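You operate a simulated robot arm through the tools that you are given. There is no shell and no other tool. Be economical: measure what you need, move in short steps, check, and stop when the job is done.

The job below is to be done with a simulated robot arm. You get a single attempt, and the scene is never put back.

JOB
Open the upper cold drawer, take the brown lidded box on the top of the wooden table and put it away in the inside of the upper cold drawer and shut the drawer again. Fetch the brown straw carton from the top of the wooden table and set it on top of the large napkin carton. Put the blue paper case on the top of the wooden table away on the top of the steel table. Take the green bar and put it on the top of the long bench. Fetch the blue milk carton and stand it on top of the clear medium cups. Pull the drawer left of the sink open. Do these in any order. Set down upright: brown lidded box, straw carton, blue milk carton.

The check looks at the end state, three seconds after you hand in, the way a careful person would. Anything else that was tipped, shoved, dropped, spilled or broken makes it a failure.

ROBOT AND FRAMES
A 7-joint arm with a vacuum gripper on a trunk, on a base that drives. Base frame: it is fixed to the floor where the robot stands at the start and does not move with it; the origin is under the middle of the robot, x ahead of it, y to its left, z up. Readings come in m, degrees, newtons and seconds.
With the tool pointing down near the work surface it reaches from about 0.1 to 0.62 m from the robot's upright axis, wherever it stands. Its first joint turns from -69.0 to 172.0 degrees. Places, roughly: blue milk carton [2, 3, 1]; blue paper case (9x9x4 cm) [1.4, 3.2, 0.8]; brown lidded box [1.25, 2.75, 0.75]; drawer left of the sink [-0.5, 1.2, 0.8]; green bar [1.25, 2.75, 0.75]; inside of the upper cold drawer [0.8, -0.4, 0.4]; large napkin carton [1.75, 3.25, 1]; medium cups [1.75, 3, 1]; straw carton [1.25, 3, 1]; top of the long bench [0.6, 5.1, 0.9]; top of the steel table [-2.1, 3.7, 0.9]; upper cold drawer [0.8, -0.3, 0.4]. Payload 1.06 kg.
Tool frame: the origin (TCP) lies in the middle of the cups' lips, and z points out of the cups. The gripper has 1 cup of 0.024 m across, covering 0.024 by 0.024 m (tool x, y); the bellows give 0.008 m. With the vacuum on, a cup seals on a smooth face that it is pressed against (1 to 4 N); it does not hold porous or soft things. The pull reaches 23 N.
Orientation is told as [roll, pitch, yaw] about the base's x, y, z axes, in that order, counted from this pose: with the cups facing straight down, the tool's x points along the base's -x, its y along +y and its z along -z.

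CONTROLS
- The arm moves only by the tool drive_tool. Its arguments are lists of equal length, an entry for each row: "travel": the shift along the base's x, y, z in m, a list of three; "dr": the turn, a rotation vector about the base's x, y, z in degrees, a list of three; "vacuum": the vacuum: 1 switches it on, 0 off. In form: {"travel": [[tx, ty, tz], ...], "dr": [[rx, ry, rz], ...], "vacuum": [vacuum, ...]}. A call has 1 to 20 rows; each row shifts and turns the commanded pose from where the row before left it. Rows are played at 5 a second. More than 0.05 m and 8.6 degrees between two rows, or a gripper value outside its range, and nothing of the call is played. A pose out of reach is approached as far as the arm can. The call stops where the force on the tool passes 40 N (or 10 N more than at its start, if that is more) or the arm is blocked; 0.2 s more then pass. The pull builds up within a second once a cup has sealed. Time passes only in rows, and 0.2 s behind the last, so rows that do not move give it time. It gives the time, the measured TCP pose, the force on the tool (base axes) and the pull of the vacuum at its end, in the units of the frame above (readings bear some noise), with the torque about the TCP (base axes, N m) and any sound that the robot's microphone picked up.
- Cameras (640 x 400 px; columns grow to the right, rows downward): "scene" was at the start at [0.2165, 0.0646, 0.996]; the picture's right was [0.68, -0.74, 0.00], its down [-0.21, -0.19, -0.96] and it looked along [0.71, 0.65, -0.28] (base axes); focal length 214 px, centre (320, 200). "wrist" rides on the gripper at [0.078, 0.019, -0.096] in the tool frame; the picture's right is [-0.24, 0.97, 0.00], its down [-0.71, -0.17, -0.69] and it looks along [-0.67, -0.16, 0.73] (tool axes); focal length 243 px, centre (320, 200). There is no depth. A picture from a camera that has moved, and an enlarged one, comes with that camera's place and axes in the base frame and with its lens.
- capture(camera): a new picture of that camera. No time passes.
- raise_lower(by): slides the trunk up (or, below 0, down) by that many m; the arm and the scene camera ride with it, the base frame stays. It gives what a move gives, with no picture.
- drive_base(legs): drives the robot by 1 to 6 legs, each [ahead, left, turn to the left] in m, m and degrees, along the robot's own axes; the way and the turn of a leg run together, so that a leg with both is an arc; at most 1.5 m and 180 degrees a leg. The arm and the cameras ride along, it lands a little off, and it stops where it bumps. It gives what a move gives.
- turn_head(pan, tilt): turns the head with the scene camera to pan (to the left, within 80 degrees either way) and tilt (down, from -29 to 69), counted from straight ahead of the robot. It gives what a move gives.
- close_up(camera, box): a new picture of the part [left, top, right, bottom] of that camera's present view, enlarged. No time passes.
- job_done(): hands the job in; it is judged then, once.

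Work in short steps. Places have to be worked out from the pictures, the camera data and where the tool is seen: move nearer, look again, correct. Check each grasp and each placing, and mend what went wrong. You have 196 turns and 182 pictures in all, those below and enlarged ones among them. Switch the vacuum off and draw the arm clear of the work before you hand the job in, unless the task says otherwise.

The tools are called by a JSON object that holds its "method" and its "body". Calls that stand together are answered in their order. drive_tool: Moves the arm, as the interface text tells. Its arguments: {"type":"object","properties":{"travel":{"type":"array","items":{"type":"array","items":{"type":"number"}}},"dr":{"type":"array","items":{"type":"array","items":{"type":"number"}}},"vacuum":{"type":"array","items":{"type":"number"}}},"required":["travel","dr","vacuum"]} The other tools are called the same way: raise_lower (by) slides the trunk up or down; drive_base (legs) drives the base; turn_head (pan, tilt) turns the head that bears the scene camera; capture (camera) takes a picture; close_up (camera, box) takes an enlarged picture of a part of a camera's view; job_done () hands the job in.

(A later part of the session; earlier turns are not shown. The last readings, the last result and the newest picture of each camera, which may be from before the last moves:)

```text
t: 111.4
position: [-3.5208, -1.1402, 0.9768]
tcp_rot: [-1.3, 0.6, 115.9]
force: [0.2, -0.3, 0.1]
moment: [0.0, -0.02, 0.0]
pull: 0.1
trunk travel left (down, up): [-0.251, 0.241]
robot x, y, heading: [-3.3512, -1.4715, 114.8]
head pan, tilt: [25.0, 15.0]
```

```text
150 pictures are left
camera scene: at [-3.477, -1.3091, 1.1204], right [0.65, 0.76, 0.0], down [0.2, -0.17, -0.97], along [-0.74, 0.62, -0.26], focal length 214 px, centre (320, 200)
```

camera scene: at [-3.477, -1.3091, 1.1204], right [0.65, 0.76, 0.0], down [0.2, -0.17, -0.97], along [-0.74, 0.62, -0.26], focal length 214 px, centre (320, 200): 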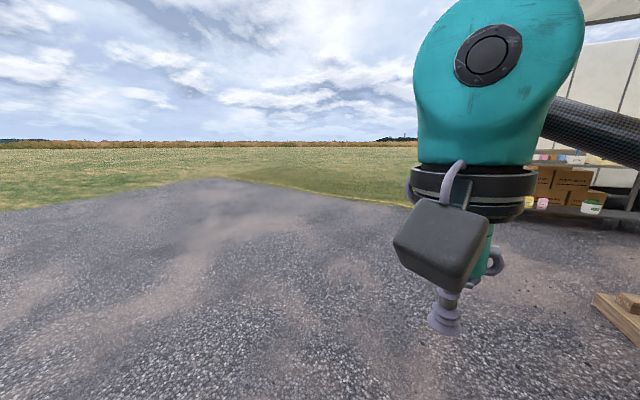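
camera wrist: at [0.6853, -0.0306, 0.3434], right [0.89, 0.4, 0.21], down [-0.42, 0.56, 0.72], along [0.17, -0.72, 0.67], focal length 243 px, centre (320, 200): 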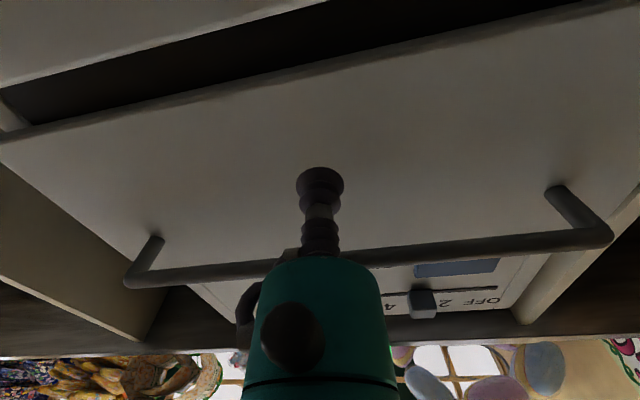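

Behind the kiosk is an awning area with tables. I drive forward along the kiosk end, then turn right to look along the back.

{"method": "drive_base", "body": {"legs": [[1.4, 0, 0], [1.45, 0, 0], [0, 0, -45]]}}

{"method": "turn_head", "body": {"pan": -35, "tilt": 15}}

{"method": "capture", "body": {"camera": "scene"}}

{"method": "turn_head", "body": {"pan": 20, "tilt": 15}}

{"method": "capture", "body": {"camera": "scene"}}

```text
t: 127.4
position: [-4.4197, 1.4805, 0.9775]
tcp_rot: [-1.4, 0.5, 69.6]
force: [0.7, 0.2, 0.3]
moment: [0.0, -0.01, 0.01]
pull: 0.0
trunk travel left (down, up): [-0.251, 0.241]
robot x, y, heading: [-4.548, 1.132, 68.8]
head pan, tilt: [25.0, 15.0]
```

```text
t: 128.7
position: [-4.4188, 1.4802, 0.9769]
tcp_rot: [-1.3, 0.7, 69.8]
force: [-0.8, 0.0, -0.1]
moment: [-0.05, 0.01, 0.05]
pull: 0.0
trunk travel left (down, up): [-0.251, 0.241]
robot x, y, heading: [-4.5476, 1.1379, 68.7]
head pan, tilt: [-35.0, 15.0]
```

```text
149 pictures are left
camera scene: at [-4.4291, 1.2909, 1.1204], right [0.56, -0.83, 0.0], down [-0.22, -0.14, -0.97], along [0.8, 0.54, -0.26], focal length 214 px, centre (320, 200)
```

scene: 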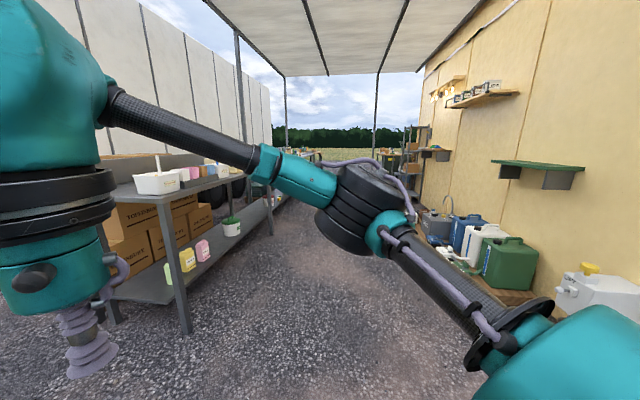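

```text
t: 129.9
position: [-4.4193, 1.4808, 0.9771]
tcp_rot: [-1.3, 0.5, 69.7]
force: [0.8, -0.2, 0.3]
moment: [-0.01, 0.0, -0.02]
pull: 0.1
trunk travel left (down, up): [-0.251, 0.241]
robot x, y, heading: [-4.5466, 1.1319, 68.7]
head pan, tilt: [20.0, 15.0]
```

```text
148 pictures are left
camera scene: at [-4.5045, 1.3324, 1.1204], right [1.0, -0.02, 0.0], down [-0.01, -0.26, -0.97], along [0.02, 0.97, -0.26], focal length 214 px, centre (320, 200)
```

scene: 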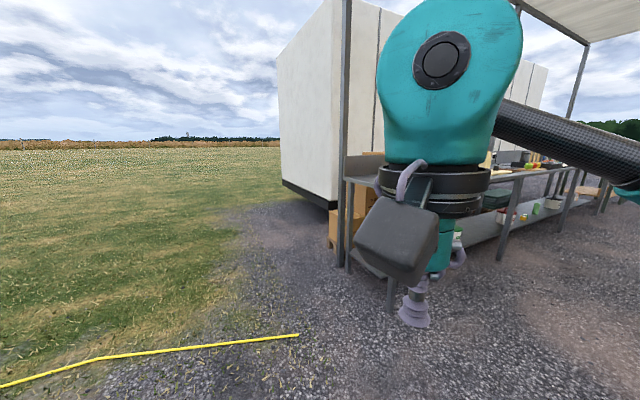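

The aisle lies between the long tables (n≈4.05) and the items by the kiosk wall (n≈2.3). I turn to heading ~25.6° and drive down its middle.

{"method": "drive_base", "body": {"legs": [[0, 0, -43], [1.4, 0.15, 0], [1.4, 0, 0]]}}

{"method": "turn_head", "body": {"pan": -40, "tilt": 15}}

{"method": "capture", "body": {"camera": "scene"}}

{"method": "turn_head", "body": {"pan": 30, "tilt": 20}}

{"method": "capture", "body": {"camera": "scene"}}

```text
t: 145.5
position: [-1.7924, 2.7086, 0.9761]
tcp_rot: [-1.3, 0.6, 28.1]
force: [0.4, -0.3, 0.2]
moment: [0.02, -0.01, -0.01]
pull: 0.1
trunk travel left (down, up): [-0.251, 0.241]
robot x, y, heading: [-2.12, 2.5368, 26.8]
head pan, tilt: [20.0, 15.0]
```

```text
t: 146.8
position: [-1.7926, 2.7109, 0.9767]
tcp_rot: [-1.4, 0.6, 28.1]
force: [1.2, -0.1, 0.3]
moment: [-0.03, 0.01, 0.03]
pull: 0.0
trunk travel left (down, up): [-0.251, 0.241]
robot x, y, heading: [-2.1195, 2.5367, 26.8]
head pan, tilt: [-40.0, 15.0]
```

```text
147 pictures are left
camera scene: at [-1.9278, 2.5663, 1.1204], right [-0.22, -0.97, 0.0], down [-0.25, 0.06, -0.97], along [0.94, -0.22, -0.26], focal length 214 px, centre (320, 200)
```

scene: 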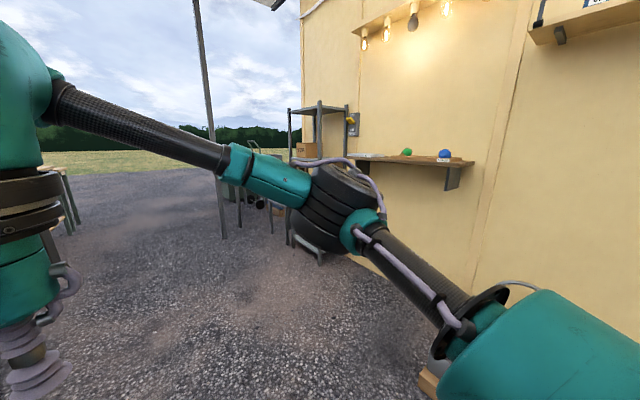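

```text
t: 148.2
position: [-1.7928, 2.7093, 0.9767]
tcp_rot: [-1.5, 0.6, 28.0]
force: [-0.1, 0.4, 0.4]
moment: [0.0, -0.01, -0.01]
pull: 0.0
trunk travel left (down, up): [-0.251, 0.241]
robot x, y, heading: [-2.1142, 2.5373, 27.3]
head pan, tilt: [30.0, 20.0]
```

```text
146 pictures are left
camera scene: at [-1.9682, 2.6653, 1.1122], right [0.84, -0.54, 0.0], down [-0.19, -0.29, -0.94], along [0.51, 0.79, -0.34], focal length 214 px, centre (320, 200)
```

scene: 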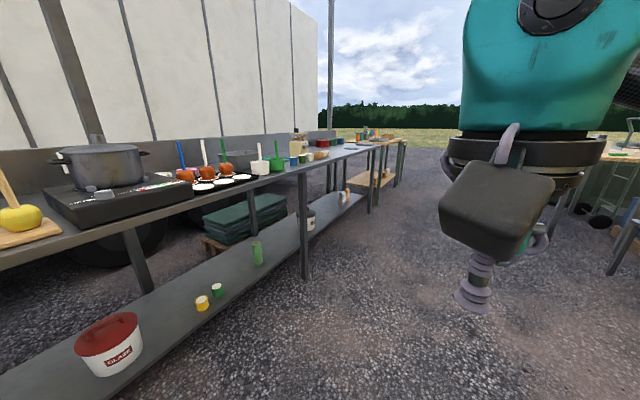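

The steel table (with apples) is on my left around d=-0.3. The wooden table should be further ahead on the right past an awning post at about (0.7, 3.15). I drive ahead 1.4 m and look.

{"method": "drive_base", "body": {"legs": [[1.4, 0, -2]]}}

{"method": "turn_head", "body": {"pan": -45, "tilt": 15}}

{"method": "capture", "body": {"camera": "scene"}}

{"method": "turn_head", "body": {"pan": 30, "tilt": 15}}

{"method": "capture", "body": {"camera": "scene"}}

```text
t: 155.3
position: [-0.5021, 3.3209, 0.9764]
tcp_rot: [-1.4, 0.6, 25.7]
force: [0.3, -0.3, 0.4]
moment: [0.0, -0.02, 0.03]
pull: 0.1
trunk travel left (down, up): [-0.251, 0.241]
robot x, y, heading: [-0.8336, 3.1612, 24.5]
head pan, tilt: [30.0, 20.0]
```

```text
t: 156.8
position: [-0.5017, 3.3201, 0.9769]
tcp_rot: [-1.4, 0.5, 25.8]
force: [0.2, 0.1, 0.6]
moment: [0.01, 0.0, 0.02]
pull: 0.0
trunk travel left (down, up): [-0.251, 0.241]
robot x, y, heading: [-0.8363, 3.1569, 24.7]
head pan, tilt: [-45.0, 15.0]
```

```text
145 pictures are left
camera scene: at [-0.6451, 3.174, 1.1204], right [-0.35, -0.94, 0.0], down [-0.24, 0.09, -0.97], along [0.91, -0.33, -0.26], focal length 214 px, centre (320, 200)
```

scene: 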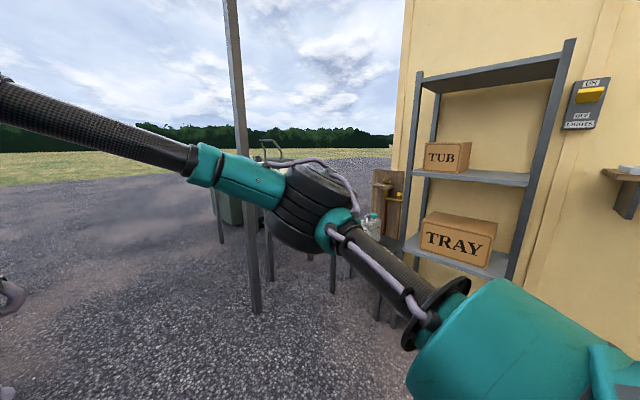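

```text
t: 158.2
position: [-0.5012, 3.3203, 0.9771]
tcp_rot: [-1.3, 0.6, 25.8]
force: [-0.2, 0.6, -1.0]
moment: [-0.01, 0.03, 0.03]
pull: 0.0
trunk travel left (down, up): [-0.251, 0.241]
robot x, y, heading: [-0.8311, 3.1576, 24.6]
head pan, tilt: [30.0, 15.0]
```

```text
144 pictures are left
camera scene: at [-0.6788, 3.2825, 1.1204], right [0.82, -0.58, 0.0], down [-0.15, -0.21, -0.97], along [0.56, 0.79, -0.26], focal length 214 px, centre (320, 200)
```

scene: 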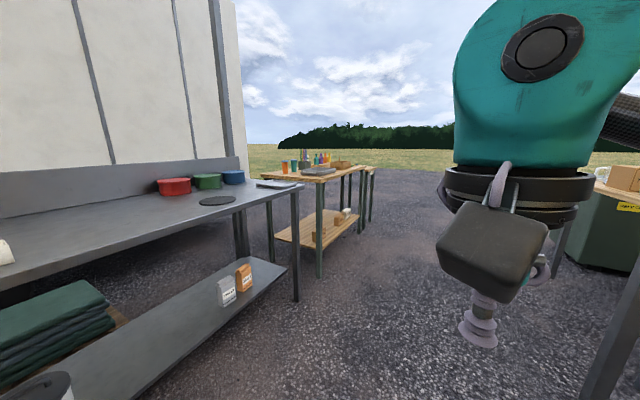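

The post is at about (0.79, 3.2) and a wooden table with cartons is beyond it. I drive ahead to get past the steel table and turn a bit right to view the wooden table.

{"method": "drive_base", "body": {"legs": [[0.9, 0.15, 0], [0, 0, -50]]}}

{"method": "turn_head", "body": {"pan": -10, "tilt": 20}}

{"method": "capture", "body": {"camera": "scene"}}

{"method": "turn_head", "body": {"pan": 35, "tilt": 20}}

{"method": "capture", "body": {"camera": "scene"}}

```text
t: 165.2
position: [0.2535, 3.5354, 0.977]
tcp_rot: [-1.5, 0.6, -22.6]
force: [0.1, -1.0, 0.4]
moment: [0.01, 0.01, 0.01]
pull: 0.0
trunk travel left (down, up): [-0.251, 0.241]
robot x, y, heading: [-0.0877, 3.6756, -23.6]
head pan, tilt: [30.0, 15.0]
```

```text
t: 166.3
position: [0.2525, 3.5365, 0.9764]
tcp_rot: [-1.4, 0.6, -22.6]
force: [0.5, -0.1, 0.2]
moment: [-0.03, -0.03, 0.0]
pull: 0.1
trunk travel left (down, up): [-0.251, 0.241]
robot x, y, heading: [-0.0904, 3.6756, -23.6]
head pan, tilt: [-10.0, 20.0]
```

```text
143 pictures are left
camera scene: at [0.0907, 3.5816, 1.1122], right [-0.55, -0.83, 0.0], down [-0.28, 0.19, -0.94], along [0.78, -0.52, -0.34], focal length 214 px, centre (320, 200)
```

scene: 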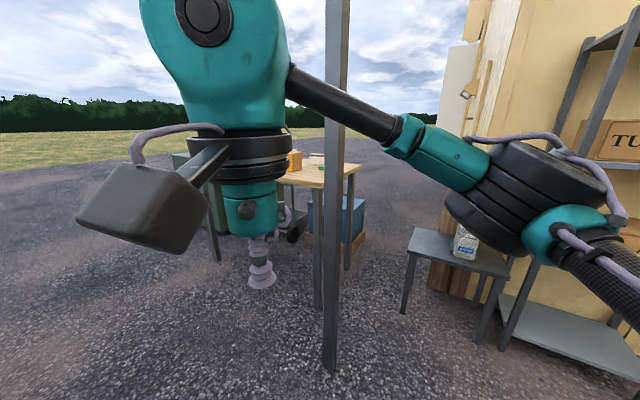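

```text
t: 167.4
position: [0.2523, 3.5357, 0.9766]
tcp_rot: [-1.4, 0.6, -22.5]
force: [-0.2, 0.5, -0.3]
moment: [0.01, 0.02, -0.01]
pull: 0.1
trunk travel left (down, up): [-0.251, 0.241]
robot x, y, heading: [-0.0856, 3.676, -23.6]
head pan, tilt: [35.0, 20.0]
```

```text
142 pictures are left
camera scene: at [0.1045, 3.6514, 1.1122], right [0.2, -0.98, 0.0], down [-0.34, -0.07, -0.94], along [0.92, 0.18, -0.34], focal length 214 px, centre (320, 200)
```

scene: 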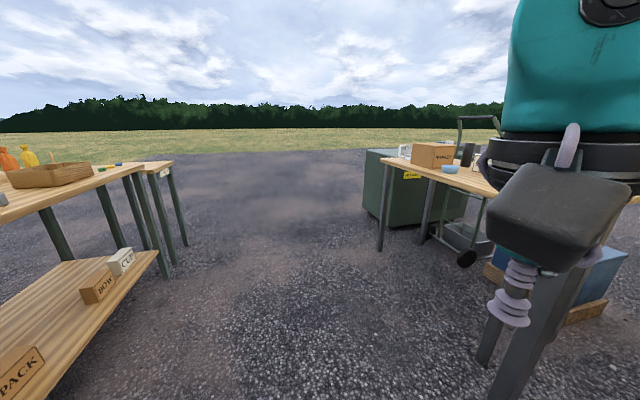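

The wooden table spans about d 2.15–3.25, n 1.75–2.35, with the post at d≈2.09. I go to d≈2.75 on its open side, staying at n≈3.35 and facing it.

{"method": "drive_base", "body": {"legs": [[0.82, 0.94, 0], [0, 0, -41]]}}

{"method": "turn_head", "body": {"pan": 0, "tilt": 20}}

{"method": "capture", "body": {"camera": "scene"}}

{"method": "capture", "body": {"camera": "wrist"}}

```text
t: 177.8
position: [1.1918, 3.8544, 0.9758]
tcp_rot: [-1.4, 0.7, -64.9]
force: [0.0, -0.1, -0.1]
moment: [0.02, 0.01, 0.01]
pull: 0.1
trunk travel left (down, up): [-0.251, 0.241]
robot x, y, heading: [1.0332, 4.1886, -65.9]
head pan, tilt: [35.0, 20.0]
```

```text
t: 178.8
position: [1.1906, 3.856, 0.9764]
tcp_rot: [-1.4, 0.6, -64.9]
force: [-0.4, -1.5, 0.4]
moment: [-0.01, 0.02, 0.0]
pull: 0.0
trunk travel left (down, up): [-0.251, 0.241]
robot x, y, heading: [1.0336, 4.1899, -65.9]
head pan, tilt: [0.0, 20.0]
```

```text
141 pictures are left
camera scene: at [1.1173, 4.0034, 1.1122], right [-0.91, -0.41, 0.0], down [-0.14, 0.31, -0.94], along [0.38, -0.86, -0.34], focal length 214 px, centre (320, 200)
```

scene: 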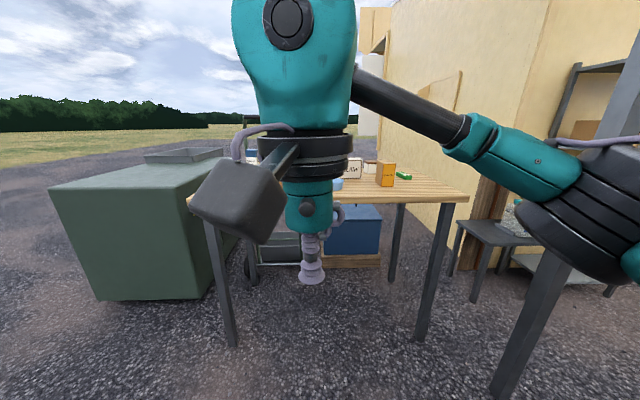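

```text
140 pictures are left
camera wrist: at [1.1786, 3.9338, 1.0736], right [0.98, 0.2, -0.03], down [0.16, -0.71, 0.68], along [0.12, -0.67, -0.73], focal length 243 px, centre (320, 200)
```

wrist: 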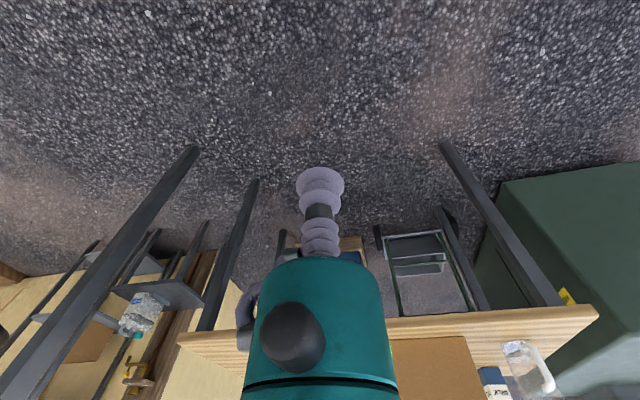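

The gripper blocks the head's view of the table top. I turn the base 45° right and pan the head left to see past it.

{"method": "drive_base", "body": {"legs": [[0, 0, -50]]}}

{"method": "turn_head", "body": {"pan": 50, "tilt": 22}}

{"method": "capture", "body": {"camera": "scene"}}

{"method": "close_up", "body": {"camera": "scene", "box": [200, 80, 520, 280]}}

```text
t: 181.5
position: [0.8827, 3.8513, 0.977]
tcp_rot: [-1.4, 0.6, -114.5]
force: [-0.3, -1.5, -0.6]
moment: [0.05, 0.0, 0.01]
pull: 0.0
trunk travel left (down, up): [-0.251, 0.241]
robot x, y, heading: [1.0324, 4.1929, -115.6]
head pan, tilt: [0.0, 20.0]
```

```text
t: 182.7
position: [0.8822, 3.8521, 0.9774]
tcp_rot: [-1.4, 0.5, -114.5]
force: [-0.7, 0.7, -0.3]
moment: [-0.01, 0.01, -0.03]
pull: 0.1
trunk travel left (down, up): [-0.251, 0.241]
robot x, y, heading: [1.0356, 4.1914, -115.4]
head pan, tilt: [50.0, 22.0]
```

```text
139 pictures are left
camera scene: at [1.0237, 4.0051, 1.109], right [-0.91, -0.41, 0.0], down [-0.15, 0.34, -0.93], along [0.38, -0.84, -0.37], focal length 214 px, centre (320, 200)
```

scene: 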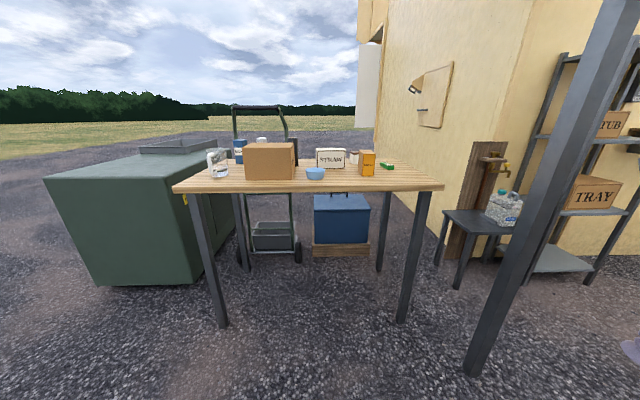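

```text
2.00 times, centred on (360, 180) of scene
camera zoom: at [1.0237, 4.0051, 1.109], right [-0.91, -0.41, 0.0], down [-0.15, 0.34, -0.93], along [0.38, -0.84, -0.37], focal length 429 px, centre (240, 240)
```

zoom: 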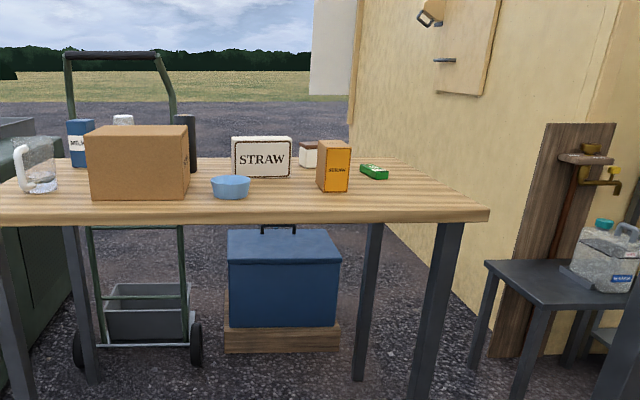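

Great view: jug, blue milk, brown carton, blue paper case, STRAW box, orange-brown carton, green bar. I zoom in to identify labels.

{"method": "close_up", "body": {"camera": "scene", "box": [300, 130, 412, 200]}}

{"method": "close_up", "body": {"camera": "scene", "box": [195, 125, 307, 195]}}

```text
5.71 times, centred on (356, 165) of scene
camera zoom: at [1.0237, 4.0051, 1.109], right [-0.91, -0.41, 0.0], down [-0.15, 0.34, -0.93], along [0.38, -0.84, -0.37], focal length 1226 px, centre (114, 400)
```

zoom: 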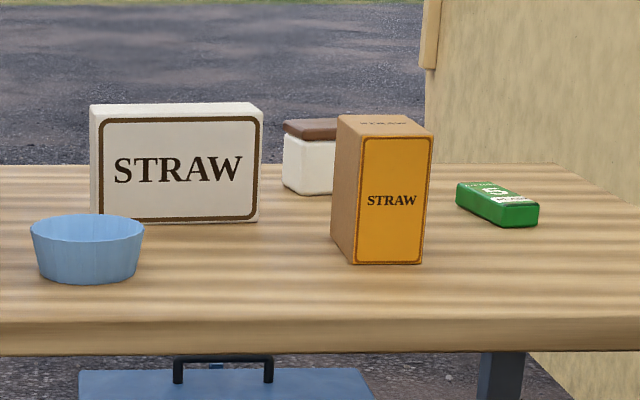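

```text
5.71 times, centred on (251, 160) of scene
camera zoom: at [1.0237, 4.0051, 1.109], right [-0.91, -0.41, 0.0], down [-0.15, 0.34, -0.93], along [0.38, -0.84, -0.37], focal length 1226 px, centre (714, 429)
```

zoom: 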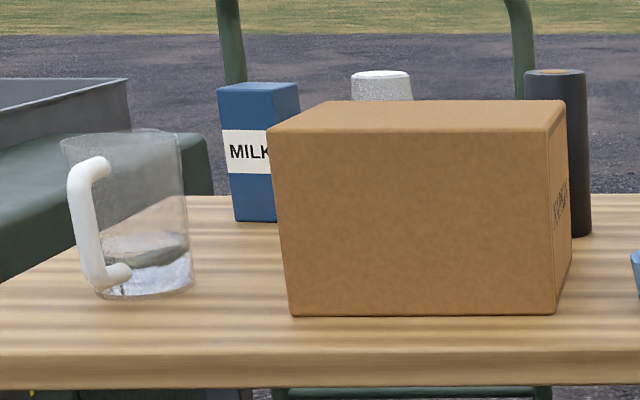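

Targets identified: the orange-brown STRAW carton, the white box with brown lid, green bar, round blue case, blue milk and the inverted cups behind the napkin carton. Reach is tight, so I look down at my own base footprint.

{"method": "turn_head", "body": {"pan": 60, "tilt": 69}}

{"method": "capture", "body": {"camera": "scene"}}

```text
t: 183.8
position: [0.882, 3.8529, 0.9769]
tcp_rot: [-1.4, 0.6, -114.5]
force: [-0.2, 0.0, -0.3]
moment: [-0.01, 0.02, 0.0]
pull: 0.0
trunk travel left (down, up): [-0.251, 0.241]
robot x, y, heading: [1.0321, 4.1902, -115.6]
head pan, tilt: [60.0, 68.8]
```

```text
135 pictures are left
camera scene: at [1.017, 4.0435, 1.0447], right [-0.82, -0.57, 0.0], down [-0.53, 0.77, -0.36], along [0.21, -0.3, -0.93], focal length 214 px, centre (320, 200)
```

scene: 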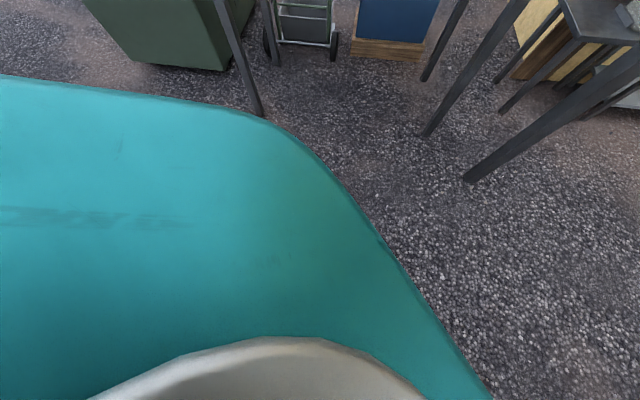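

{"method": "turn_head", "body": {"pan": 0, "tilt": 69}}

{"method": "capture", "body": {"camera": "scene"}}

{"method": "turn_head", "body": {"pan": 79, "tilt": 50}}

{"method": "capture", "body": {"camera": "scene"}}

```text
t: 185.1
position: [0.8827, 3.8527, 0.9764]
tcp_rot: [-1.4, 0.6, -114.5]
force: [0.4, -0.7, -0.1]
moment: [-0.01, 0.0, 0.0]
pull: 0.1
trunk travel left (down, up): [-0.251, 0.241]
robot x, y, heading: [1.0313, 4.1906, -115.4]
head pan, tilt: [0.0, 68.8]
```

```text
134 pictures are left
camera scene: at [0.9613, 4.0392, 1.0447], right [-0.9, 0.43, 0.0], down [0.4, 0.84, -0.36], along [-0.16, -0.33, -0.93], focal length 214 px, centre (320, 200)
```

scene: 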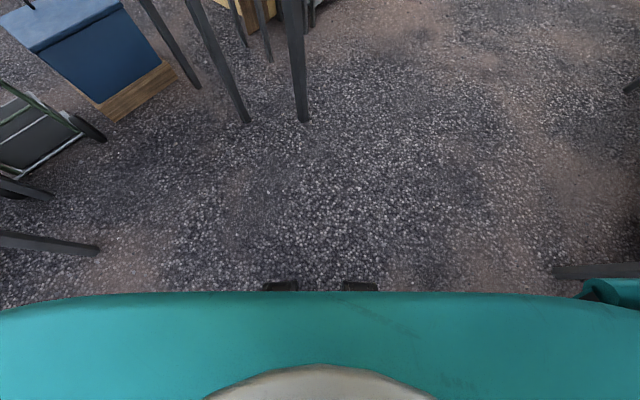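

```text
t: 186.6
position: [0.8809, 3.8517, 0.9756]
tcp_rot: [-1.4, 0.6, -114.5]
force: [0.7, -0.2, 0.1]
moment: [-0.01, -0.03, 0.01]
pull: 0.1
trunk travel left (down, up): [-0.251, 0.241]
robot x, y, heading: [1.0352, 4.1875, -115.4]
head pan, tilt: [79.0, 50.0]
```

```text
133 pictures are left
camera scene: at [1.0472, 4.0437, 1.0666], right [-0.6, -0.8, 0.0], down [-0.62, 0.46, -0.64], along [0.52, -0.38, -0.77], focal length 214 px, centre (320, 200)
```

scene: 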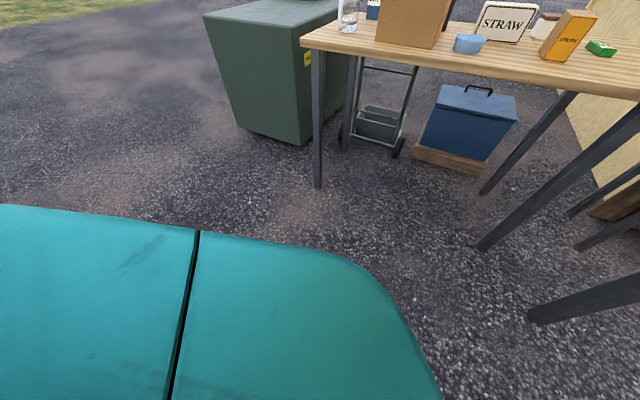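

The torso front is only ~0.15–0.17 m ahead of the axis, so I can get close to the table. I test the vertical-tool reach in free space by extending forward at z≈0.97.

{"method": "drive_tool", "body": {"travel": [[-0.0215, -0.045, 0], [-0.0215, -0.045, 0], [-0.0215, -0.045, 0], [-0.0215, -0.045, 0], [-0.0215, -0.045, 0], [-0.0215, -0.045, 0], [-0.0215, -0.045, 0]], "dr": [[0, 0, 0], [0, 0, 0], [0, 0, 0], [0, 0, 0], [0, 0, 0], [0, 0, 0], [0, 0, 0]], "vacuum": [0, 0, 0, 0, 0, 0, 0]}}

```text
t: 188.2
position: [0.785, 3.653, 0.9757]
tcp_rot: [-1.4, 0.4, -114.3]
force: [0.0, 1.0, -0.8]
moment: [-0.01, 0.0, -0.03]
pull: 0.0
out of reach, approached as far as the arm can: row 5, 6, 7
trunk travel left (down, up): [-0.251, 0.241]
robot x, y, heading: [1.0341, 4.189, -115.6]
head pan, tilt: [79.0, 50.0]
```

Reach is 0.59 m here. I test with the trunk higher (TCP lowered relative to the shoulder).

{"method": "raise_lower", "body": {"by": 0.15}}

{"method": "drive_tool", "body": {"travel": [[-0.004, -0.009, -0.04], [-0.004, -0.009, -0.04], [-0.004, -0.009, -0.04], [-0.004, -0.009, -0.04], [-0.0215, -0.045, 0], [-0.0215, -0.045, 0]], "dr": [[0, 0, 0], [0, 0, 0], [0, 0, 0], [0, 0, 0], [0, 0, 0], [0, 0, 0]], "vacuum": [0, 0, 0, 0, 0, 0]}}

```text
t: 190.0
position: [0.8009, 3.6874, 1.213]
tcp_rot: [-1.6, -9.6, -114.5]
force: [0.4, 0.2, -0.7]
moment: [0.0, -0.03, -0.01]
pull: 0.1
trunk travel left (down, up): [-0.401, 0.091]
robot x, y, heading: [1.0365, 4.1917, -116.0]
head pan, tilt: [79.0, 50.0]
```

```text
t: 191.4
position: [0.756, 3.6283, 1.0372]
tcp_rot: [-1.6, -9.8, -114.4]
force: [0.8, -0.2, -0.5]
moment: [0.02, 0.03, 0.0]
pull: 0.3
out of reach, approached as far as the arm can: row 5, 6
trunk travel left (down, up): [-0.401, 0.091]
robot x, y, heading: [1.0339, 4.1879, -115.4]
head pan, tilt: [79.0, 50.0]
```

{"method": "drive_tool", "body": {"travel": [[0, 0, -0.04], [0, 0, -0.04], [0, 0, -0.04], [-0.0215, -0.045, 0], [-0.0215, -0.045, 0]], "dr": [[-3.8, 0.0, 0], [0, 0, 0], [0, 0, 0], [0, 0, 0], [0, 0, 0]], "vacuum": [0, 0, 0, 0, 0]}}

```text
t: 192.6
position: [0.7465, 3.6091, 0.9189]
tcp_rot: [0.0, -13.1, -114.9]
force: [-0.6, -0.8, 0.5]
moment: [0.0, -0.03, 0.02]
pull: 0.1
out of reach, approached as far as the arm can: row 4, 5
trunk travel left (down, up): [-0.401, 0.091]
robot x, y, heading: [1.0346, 4.1868, -115.6]
head pan, tilt: [79.0, 50.0]
```

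Vertical reach is about 0.60–0.62 m (more when tilted outward), so items at the back of the table may need other approaches. I straighten the tool, retract it and raise it before approaching the table.

{"method": "drive_tool", "body": {"travel": [[0.018, 0.038, 0.03], [0.018, 0.038, 0.03], [0.018, 0.038, 0.03], [0.018, 0.038, 0.03], [0.018, 0.038, 0.03], [0.018, 0.038, 0.03]], "dr": [[5.85, -2.8, 0], [5.85, -2.8, 0], [0, 0, 0], [0, 0, 0], [0, 0, 0], [0, 0, 0]], "vacuum": [0, 0, 0, 0, 0, 0]}}

{"method": "drive_base", "body": {"legs": [[0, 0, 51]]}}

{"method": "turn_head", "body": {"pan": 0, "tilt": 40}}

{"method": "capture", "body": {"camera": "scene"}}

{"method": "capture", "body": {"camera": "wrist"}}

```text
refused: row 1 steps farther than a row can; nothing moved
```

```text
t: 195.3
position: [1.3007, 3.5982, 0.9197]
tcp_rot: [0.0, -13.2, -64.0]
force: [-0.3, -0.6, 0.5]
moment: [-0.02, 0.02, -0.01]
pull: 0.0
trunk travel left (down, up): [-0.401, 0.091]
robot x, y, heading: [1.0329, 4.1874, -64.7]
head pan, tilt: [79.0, 50.0]
```

```text
t: 196.8
position: [1.3006, 3.5993, 0.9188]
tcp_rot: [0.0, -13.1, -64.0]
force: [-0.1, -0.4, -0.2]
moment: [0.02, -0.01, -0.02]
pull: 0.1
trunk travel left (down, up): [-0.401, 0.091]
robot x, y, heading: [1.0336, 4.1892, -64.8]
head pan, tilt: [0.0, 40.0]
```

```text
132 pictures are left
camera scene: at [1.101, 4.0472, 1.2329], right [-0.91, -0.42, 0.0], down [-0.27, 0.58, -0.77], along [0.33, -0.69, -0.64], focal length 214 px, centre (320, 200)
```

scene: 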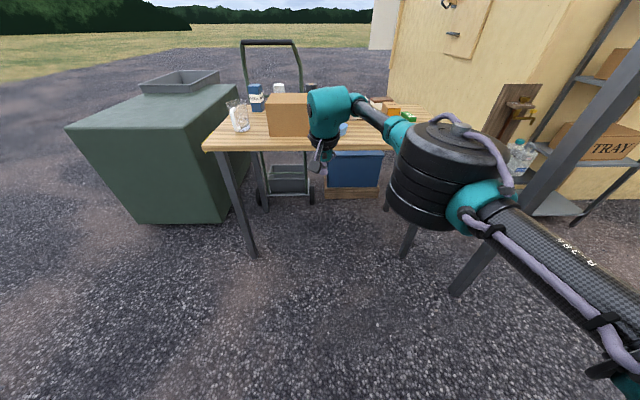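

```text
131 pictures are left
camera wrist: at [1.2752, 3.6947, 0.9956], right [0.97, 0.22, 0.05], down [0.08, -0.55, 0.83], along [0.21, -0.8, -0.56], focal length 243 px, centre (320, 200)
```

wrist: 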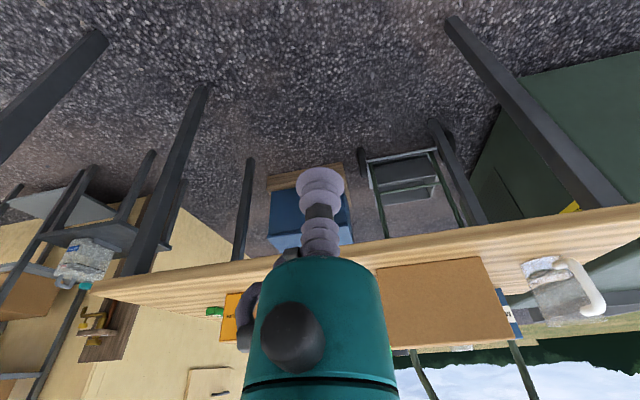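

This stretched pose gives a good view. I take a close-up from this higher camera to triangulate the items.

{"method": "close_up", "body": {"camera": "scene", "box": [200, 70, 328, 150]}}

{"method": "close_up", "body": {"camera": "scene", "box": [320, 70, 448, 150]}}

```text
5.00 times, centred on (264, 110) of scene
camera zoom: at [1.101, 4.0472, 1.2329], right [-0.91, -0.42, 0.0], down [-0.27, 0.58, -0.77], along [0.33, -0.69, -0.64], focal length 1072 px, centre (600, 650)
```

zoom: 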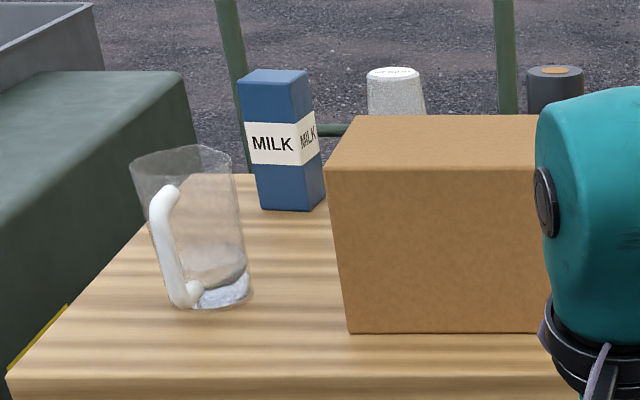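

```text
5.00 times, centred on (384, 110) of scene
camera zoom: at [1.101, 4.0472, 1.2329], right [-0.91, -0.42, 0.0], down [-0.27, 0.58, -0.77], along [0.33, -0.69, -0.64], focal length 1072 px, centre (0, 650)
```

zoom: 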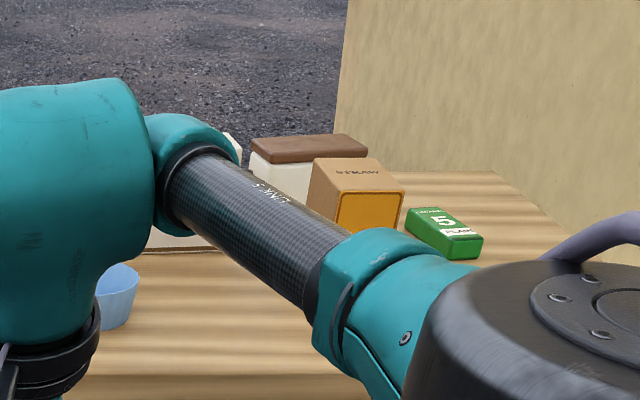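

Triangulation gives table top z≈0.82; milk center ≈(2.01,3.00), cups top ≈(1.865,2.97,0.97), napkin center ≈(1.66,3.15) top 0.964, brown straw carton ≈(1.255,2.895) top ≈0.92, lid ≈(1.335,2.754) top 0.90, green bar ≈(1.167,2.79). I straighten, retract and raise the tool.

{"method": "drive_tool", "body": {"travel": [[-0.015, 0.032, 0.03], [-0.015, 0.032, 0.03], [-0.015, 0.032, 0.03], [-0.015, 0.032, 0.03], [-0.015, 0.032, 0.03], [-0.015, 0.032, 0.03]], "dr": [[5.9, 2.8, 0], [5.9, 2.8, 0], [0, 0, 0], [0, 0, 0], [0, 0, 0], [0, 0, 0]], "vacuum": [0, 0, 0, 0, 0, 0]}}

```text
t: 198.2
position: [1.2087, 3.7908, 1.0999]
tcp_rot: [0.0, -0.2, -64.2]
force: [0.3, -0.9, 0.4]
moment: [0.0, 0.02, 0.0]
pull: 0.1
trunk travel left (down, up): [-0.401, 0.091]
robot x, y, heading: [1.0352, 4.1901, -65.0]
head pan, tilt: [0.0, 40.0]
```

Now I approach the table to n≈2.58, d≈2.6, tool high above the items.

{"method": "drive_base", "body": {"legs": [[0.5, -0.12, 0.5], [0.25, 0, 0]]}}

{"method": "turn_head", "body": {"pan": 20, "tilt": 60}}

{"method": "capture", "body": {"camera": "scene"}}

{"method": "capture", "body": {"camera": "wrist"}}

```text
t: 202.6
position: [1.4112, 3.0623, 1.0978]
tcp_rot: [0.1, -0.2, -64.6]
force: [0.0, -0.7, 0.1]
moment: [0.0, -0.04, 0.02]
pull: 0.0
trunk travel left (down, up): [-0.401, 0.091]
robot x, y, heading: [1.2343, 3.4633, -65.7]
head pan, tilt: [0.0, 40.0]
```

```text
t: 203.4
position: [1.4117, 3.0637, 1.0993]
tcp_rot: [0.1, -0.2, -64.6]
force: [-0.7, 0.7, 0.2]
moment: [0.01, -0.01, -0.01]
pull: 0.0
trunk travel left (down, up): [-0.401, 0.091]
robot x, y, heading: [1.2406, 3.4651, -65.3]
head pan, tilt: [20.0, 60.0]
```

```text
128 pictures are left
camera scene: at [1.3163, 3.3513, 1.2062], right [-0.71, -0.7, 0.0], down [-0.61, 0.62, -0.5], along [0.35, -0.36, -0.87], focal length 214 px, centre (320, 200)
```

scene: 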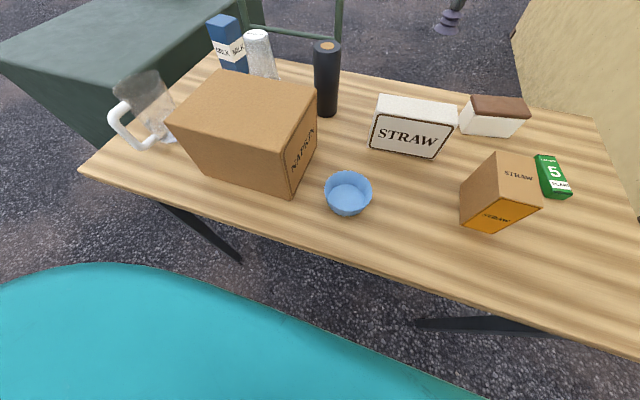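

```text
127 pictures are left
camera wrist: at [1.3948, 3.1412, 1.195], right [0.98, 0.2, 0.0], down [0.15, -0.71, 0.69], along [0.14, -0.67, -0.73], focal length 243 px, centre (320, 200)
```

wrist: 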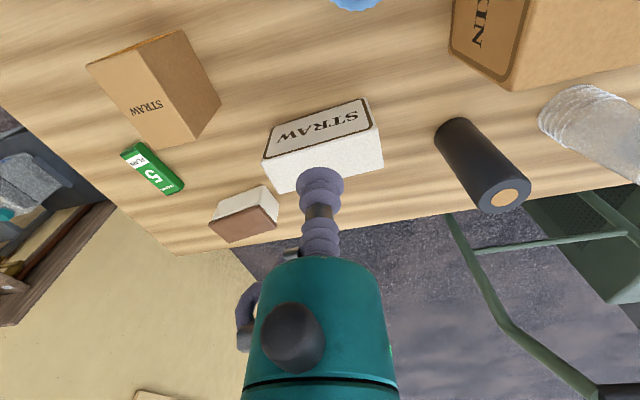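

Excellent views. I zoom on the brown straw carton to get its top face center.

{"method": "close_up", "body": {"camera": "scene", "box": [440, 85, 600, 245]}}

{"method": "close_up", "body": {"camera": "scene", "box": [160, 5, 360, 205]}}

```text
2.50 times, centred on (520, 165) of scene
camera zoom: at [1.3163, 3.3513, 1.2062], right [-0.71, -0.7, 0.0], down [-0.61, 0.62, -0.5], along [0.35, -0.36, -0.87], focal length 536 px, centre (-180, 288)
```

zoom: 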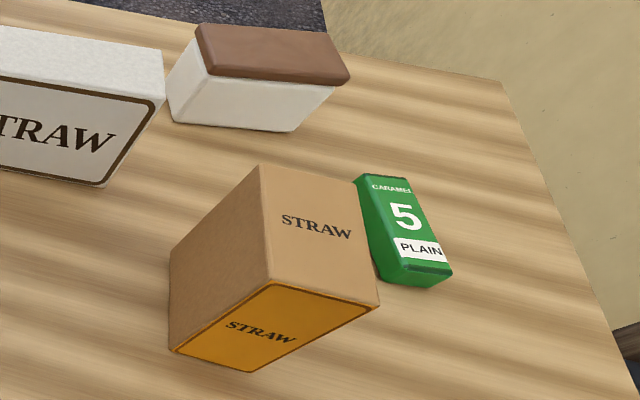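

```text
2.00 times, centred on (260, 105) of scene
camera zoom: at [1.3163, 3.3513, 1.2062], right [-0.71, -0.7, 0.0], down [-0.61, 0.62, -0.5], along [0.35, -0.36, -0.87], focal length 429 px, centre (440, 390)
```

zoom: 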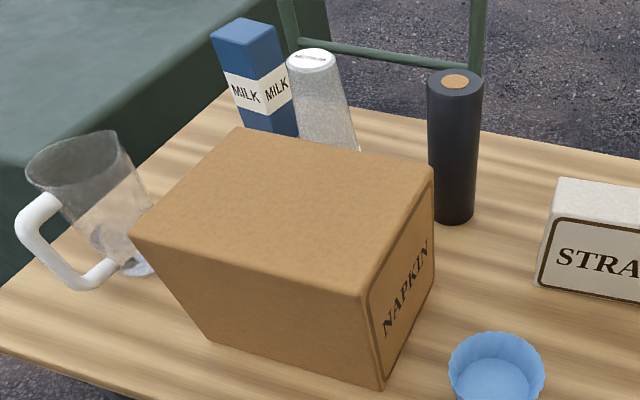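

The straw carton top center is ≈(1.234,2.977,0.921), size ~6×10 cm. I move above it.

{"method": "drive_tool", "body": {"travel": [[-0.0356, -0.0173, 0], [-0.0356, -0.0173, 0], [-0.0356, -0.0173, 0], [-0.0356, -0.0173, 0], [-0.0356, -0.0173, 0], [0, 0, -0.04], [0, 0, -0.04], [0, 0, -0.04]], "dr": [[0, 0, 0], [0, 0, 0], [0, 0, 0], [0, 0, 0], [0, 0, 0], [0, 0, 0], [0, 0, 0], [0, 0, 0]], "vacuum": [0, 0, 0, 0, 0, 0, 0, 0]}}

{"method": "capture", "body": {"camera": "scene"}}

{"method": "capture", "body": {"camera": "wrist"}}

```text
t: 205.2
position: [1.2338, 2.9749, 0.9795]
tcp_rot: [0.1, -0.2, -64.6]
force: [0.7, -0.4, 0.4]
moment: [-0.02, 0.0, 0.02]
pull: 0.1
trunk travel left (down, up): [-0.401, 0.091]
robot x, y, heading: [1.2359, 3.4651, -65.5]
head pan, tilt: [20.0, 60.0]
```

```text
124 pictures are left
camera scene: at [1.3162, 3.3513, 1.2061], right [-0.71, -0.7, 0.0], down [-0.61, 0.62, -0.5], along [0.35, -0.36, -0.87], focal length 214 px, centre (320, 200)
```

scene: 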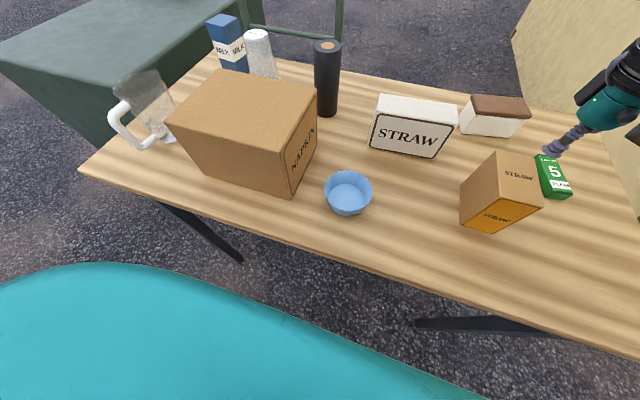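

```text
123 pictures are left
camera wrist: at [1.2163, 3.0532, 1.0762], right [0.98, 0.2, 0.0], down [0.15, -0.71, 0.69], along [0.14, -0.67, -0.73], focal length 243 px, centre (320, 200)
```

wrist: 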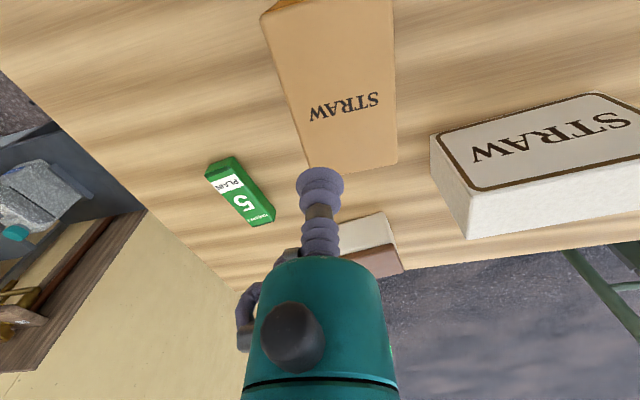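

Both cameras agree within ~2 cm; averaged center ≈(1.239,2.988). I shift there and descend with vacuum on in small final steps.

{"method": "drive_tool", "body": {"travel": [[0.005, 0.013, -0.02], [0, 0, -0.02], [0, 0, -0.008], [0, 0, -0.005], [0, 0, -0.005], [0, 0, -0.005]], "dr": [[0, 0, 0], [0, 0, 0], [0, 0, 0], [0, 0, 0], [0, 0, 0], [0, 0, 0]], "vacuum": [1, 1, 1, 1, 1, 1]}}

```text
t: 206.1
position: [1.2382, 2.9872, 0.9356]
tcp_rot: [0.5, -1.0, -64.7]
force: [-2.4, 0.9, 17.1]
moment: [0.07, 0.11, 0.07]
pull: 22.9
trunk travel left (down, up): [-0.401, 0.091]
robot x, y, heading: [1.239, 3.4685, -65.5]
head pan, tilt: [20.0, 60.0]
stopped in row 4: the force on the tool passed its limit at 45 N (the readings are from after the stop); the commanded pose is now the measured one
```

Sealed (22.9 N). I lift 19 cm and check the grasp.

{"method": "drive_tool", "body": {"travel": [[0, 0, 0.02], [0, 0, 0.04], [0, 0, 0.045], [0, 0, 0.045], [0, 0, 0.045]], "dr": [[0, 0, 0], [0, 0, 0], [0, 0, 0], [0, 0, 0], [0, 0, 0]], "vacuum": [1, 1, 1, 1, 1]}}

{"method": "capture", "body": {"camera": "scene"}}

```text
t: 207.3
position: [1.2386, 2.9878, 1.1322]
tcp_rot: [0.5, -0.7, -64.9]
force: [-0.1, 0.1, -1.9]
moment: [0.01, 0.0, 0.03]
pull: 23.9
trunk travel left (down, up): [-0.401, 0.091]
robot x, y, heading: [1.2388, 3.4635, -65.1]
head pan, tilt: [20.0, 60.0]
```

```text
122 pictures are left
camera scene: at [1.3164, 3.3516, 1.2061], right [-0.71, -0.7, 0.0], down [-0.61, 0.62, -0.5], along [0.35, -0.36, -0.87], focal length 214 px, centre (320, 200)
```

scene: 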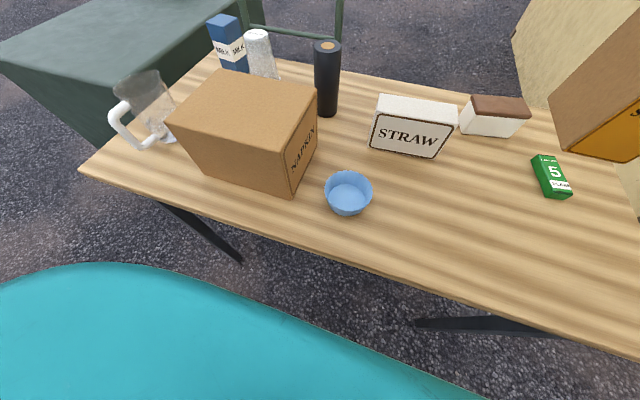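

The carton is held. I carry it over the napkin carton.

{"method": "drive_tool", "body": {"travel": [[0.0429, 0.0225, 0], [0.0429, 0.0225, 0], [0.0429, 0.0225, 0], [0.0429, 0.0225, 0], [0.0429, 0.0225, 0], [0.0429, 0.0225, 0], [0.0429, 0.0225, 0], [0.0429, 0.0225, 0], [0.0429, 0.0225, 0]], "dr": [[0, 0, 0], [0, 0, 0], [0, 0, 0], [0, 0, 0], [0, 0, 0], [0, 0, 0], [0, 0, 0], [0, 0, 0], [0, 0, 0]], "vacuum": [1, 1, 1, 1, 1, 1, 1, 1, 1]}}

{"method": "capture", "body": {"camera": "scene"}}

{"method": "capture", "body": {"camera": "wrist"}}

```text
t: 209.3
position: [1.5891, 3.1702, 1.1285]
tcp_rot: [0.6, -0.7, -64.8]
force: [0.0, -0.5, -2.6]
moment: [-0.02, -0.06, -0.01]
pull: 23.3
out of reach, approached as far as the arm can: row 9
trunk travel left (down, up): [-0.401, 0.091]
robot x, y, heading: [1.2387, 3.4646, -65.4]
head pan, tilt: [20.0, 60.0]
```

```text
121 pictures are left
camera scene: at [1.3158, 3.3504, 1.206], right [-0.71, -0.7, 0.0], down [-0.61, 0.62, -0.5], along [0.35, -0.36, -0.87], focal length 214 px, centre (320, 200)
```

scene: 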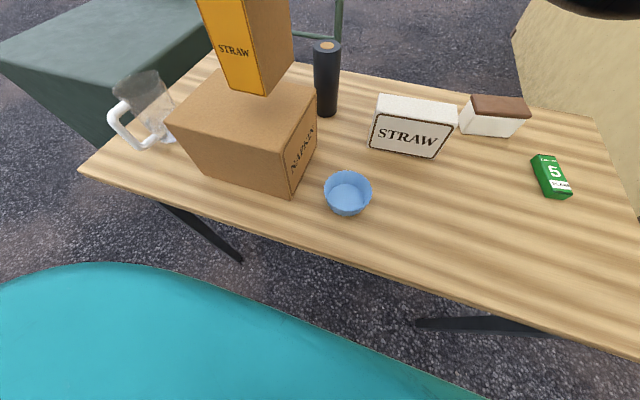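

```text
120 pictures are left
camera wrist: at [1.5723, 3.2493, 1.2241], right [0.98, 0.2, 0.01], down [0.14, -0.71, 0.69], along [0.15, -0.68, -0.72], focal length 243 px, centre (320, 200)
```

wrist: 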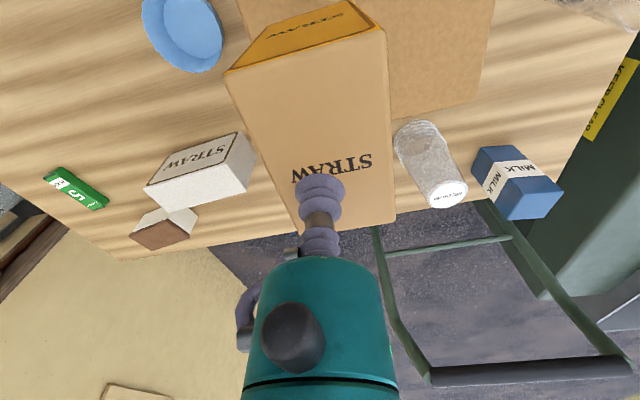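

The arm is at a lateral limit slightly short; the straw carton needs ~5 cm more to the left (+d). I nudge the base left by 5 cm, then view.

{"method": "drive_base", "body": {"legs": [[0, 0.055, 0]]}}

{"method": "capture", "body": {"camera": "wrist"}}

{"method": "capture", "body": {"camera": "scene"}}

```text
t: 210.5
position: [1.6407, 3.1938, 1.1287]
tcp_rot: [0.6, -0.8, -64.9]
force: [-0.8, 0.0, -2.5]
moment: [-0.07, 0.02, 0.01]
pull: 23.0
trunk travel left (down, up): [-0.401, 0.091]
robot x, y, heading: [1.2943, 3.4845, -65.2]
head pan, tilt: [20.0, 60.0]
```

```text
119 pictures are left
camera wrist: at [1.623, 3.2732, 1.2241], right [0.98, 0.2, 0.01], down [0.14, -0.71, 0.69], along [0.15, -0.68, -0.72], focal length 243 px, centre (320, 200)
```

wrist: 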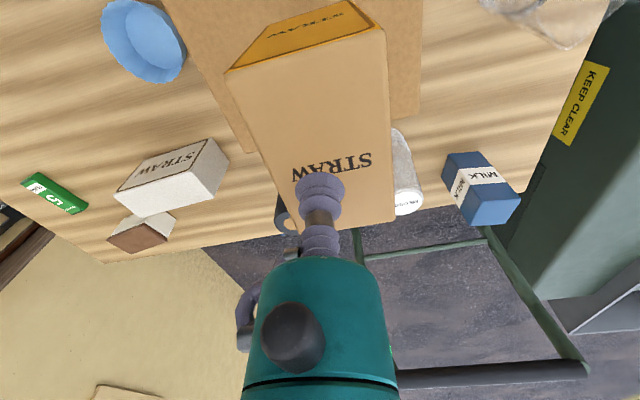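

```text
118 pictures are left
camera scene: at [1.3668, 3.3743, 1.2061], right [-0.71, -0.7, 0.0], down [-0.61, 0.62, -0.5], along [0.35, -0.36, -0.87], focal length 214 px, centre (320, 200)
```

scene: 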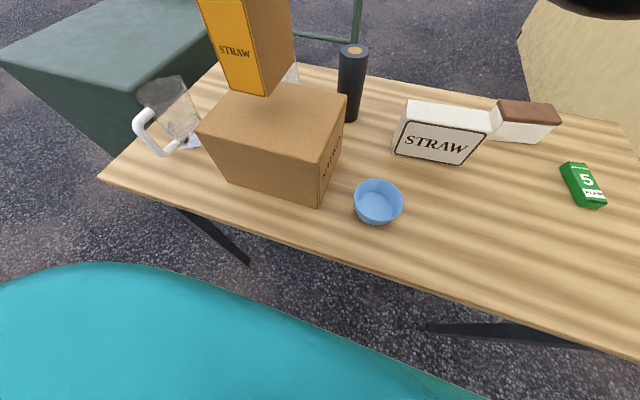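

The straw carton is centered over the napkin carton. I lower it gently until contact.

{"method": "drive_tool", "body": {"travel": [[0, 0, -0.025], [0, 0, -0.01], [0, 0, -0.005], [0, 0, -0.005]], "dr": [[0, 0, 0], [0, 0, 0], [0, 0, 0], [0, 0, 0]], "vacuum": [1, 1, 1, 1]}}

{"method": "capture", "body": {"camera": "scene"}}

```text
t: 211.5
position: [1.639, 3.1938, 1.0845]
tcp_rot: [0.5, -0.8, -64.9]
force: [0.9, -0.8, -2.7]
moment: [-0.02, 0.01, -0.02]
pull: 22.7
trunk travel left (down, up): [-0.401, 0.091]
robot x, y, heading: [1.2907, 3.4866, -65.3]
head pan, tilt: [20.0, 60.0]
```

```text
117 pictures are left
camera scene: at [1.3664, 3.3741, 1.2061], right [-0.71, -0.7, 0.0], down [-0.61, 0.62, -0.5], along [0.35, -0.36, -0.87], focal length 214 px, centre (320, 200)
```

scene: 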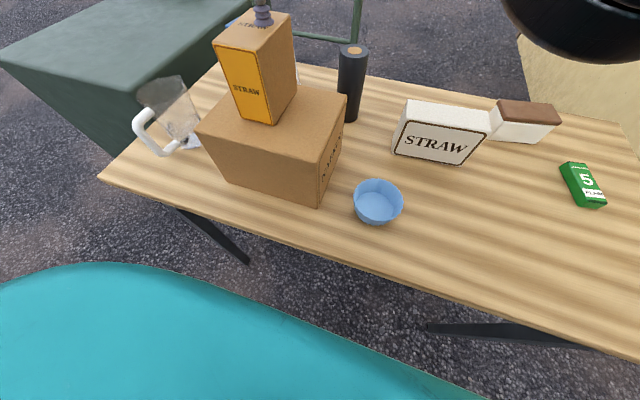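

Nearly touching. I continue down in small steps until the force shows contact.

{"method": "drive_tool", "body": {"travel": [[0, 0, -0.004], [0, 0, -0.004], [0, 0, -0.004]], "dr": [[0, 0, 0], [0, 0, 0], [0, 0, 0]], "vacuum": [1, 1, 1]}}

```text
t: 212.3
position: [1.639, 3.1928, 1.0756]
tcp_rot: [1.1, -1.0, -64.8]
force: [2.9, -1.0, 15.3]
moment: [0.08, 0.2, 0.06]
pull: 22.6
trunk travel left (down, up): [-0.401, 0.091]
robot x, y, heading: [1.2908, 3.487, -65.3]
head pan, tilt: [20.0, 60.0]
stopped in row 3: the force on the tool passed its limit at 45 N (the readings are from after the stop); the commanded pose is now the measured one
```

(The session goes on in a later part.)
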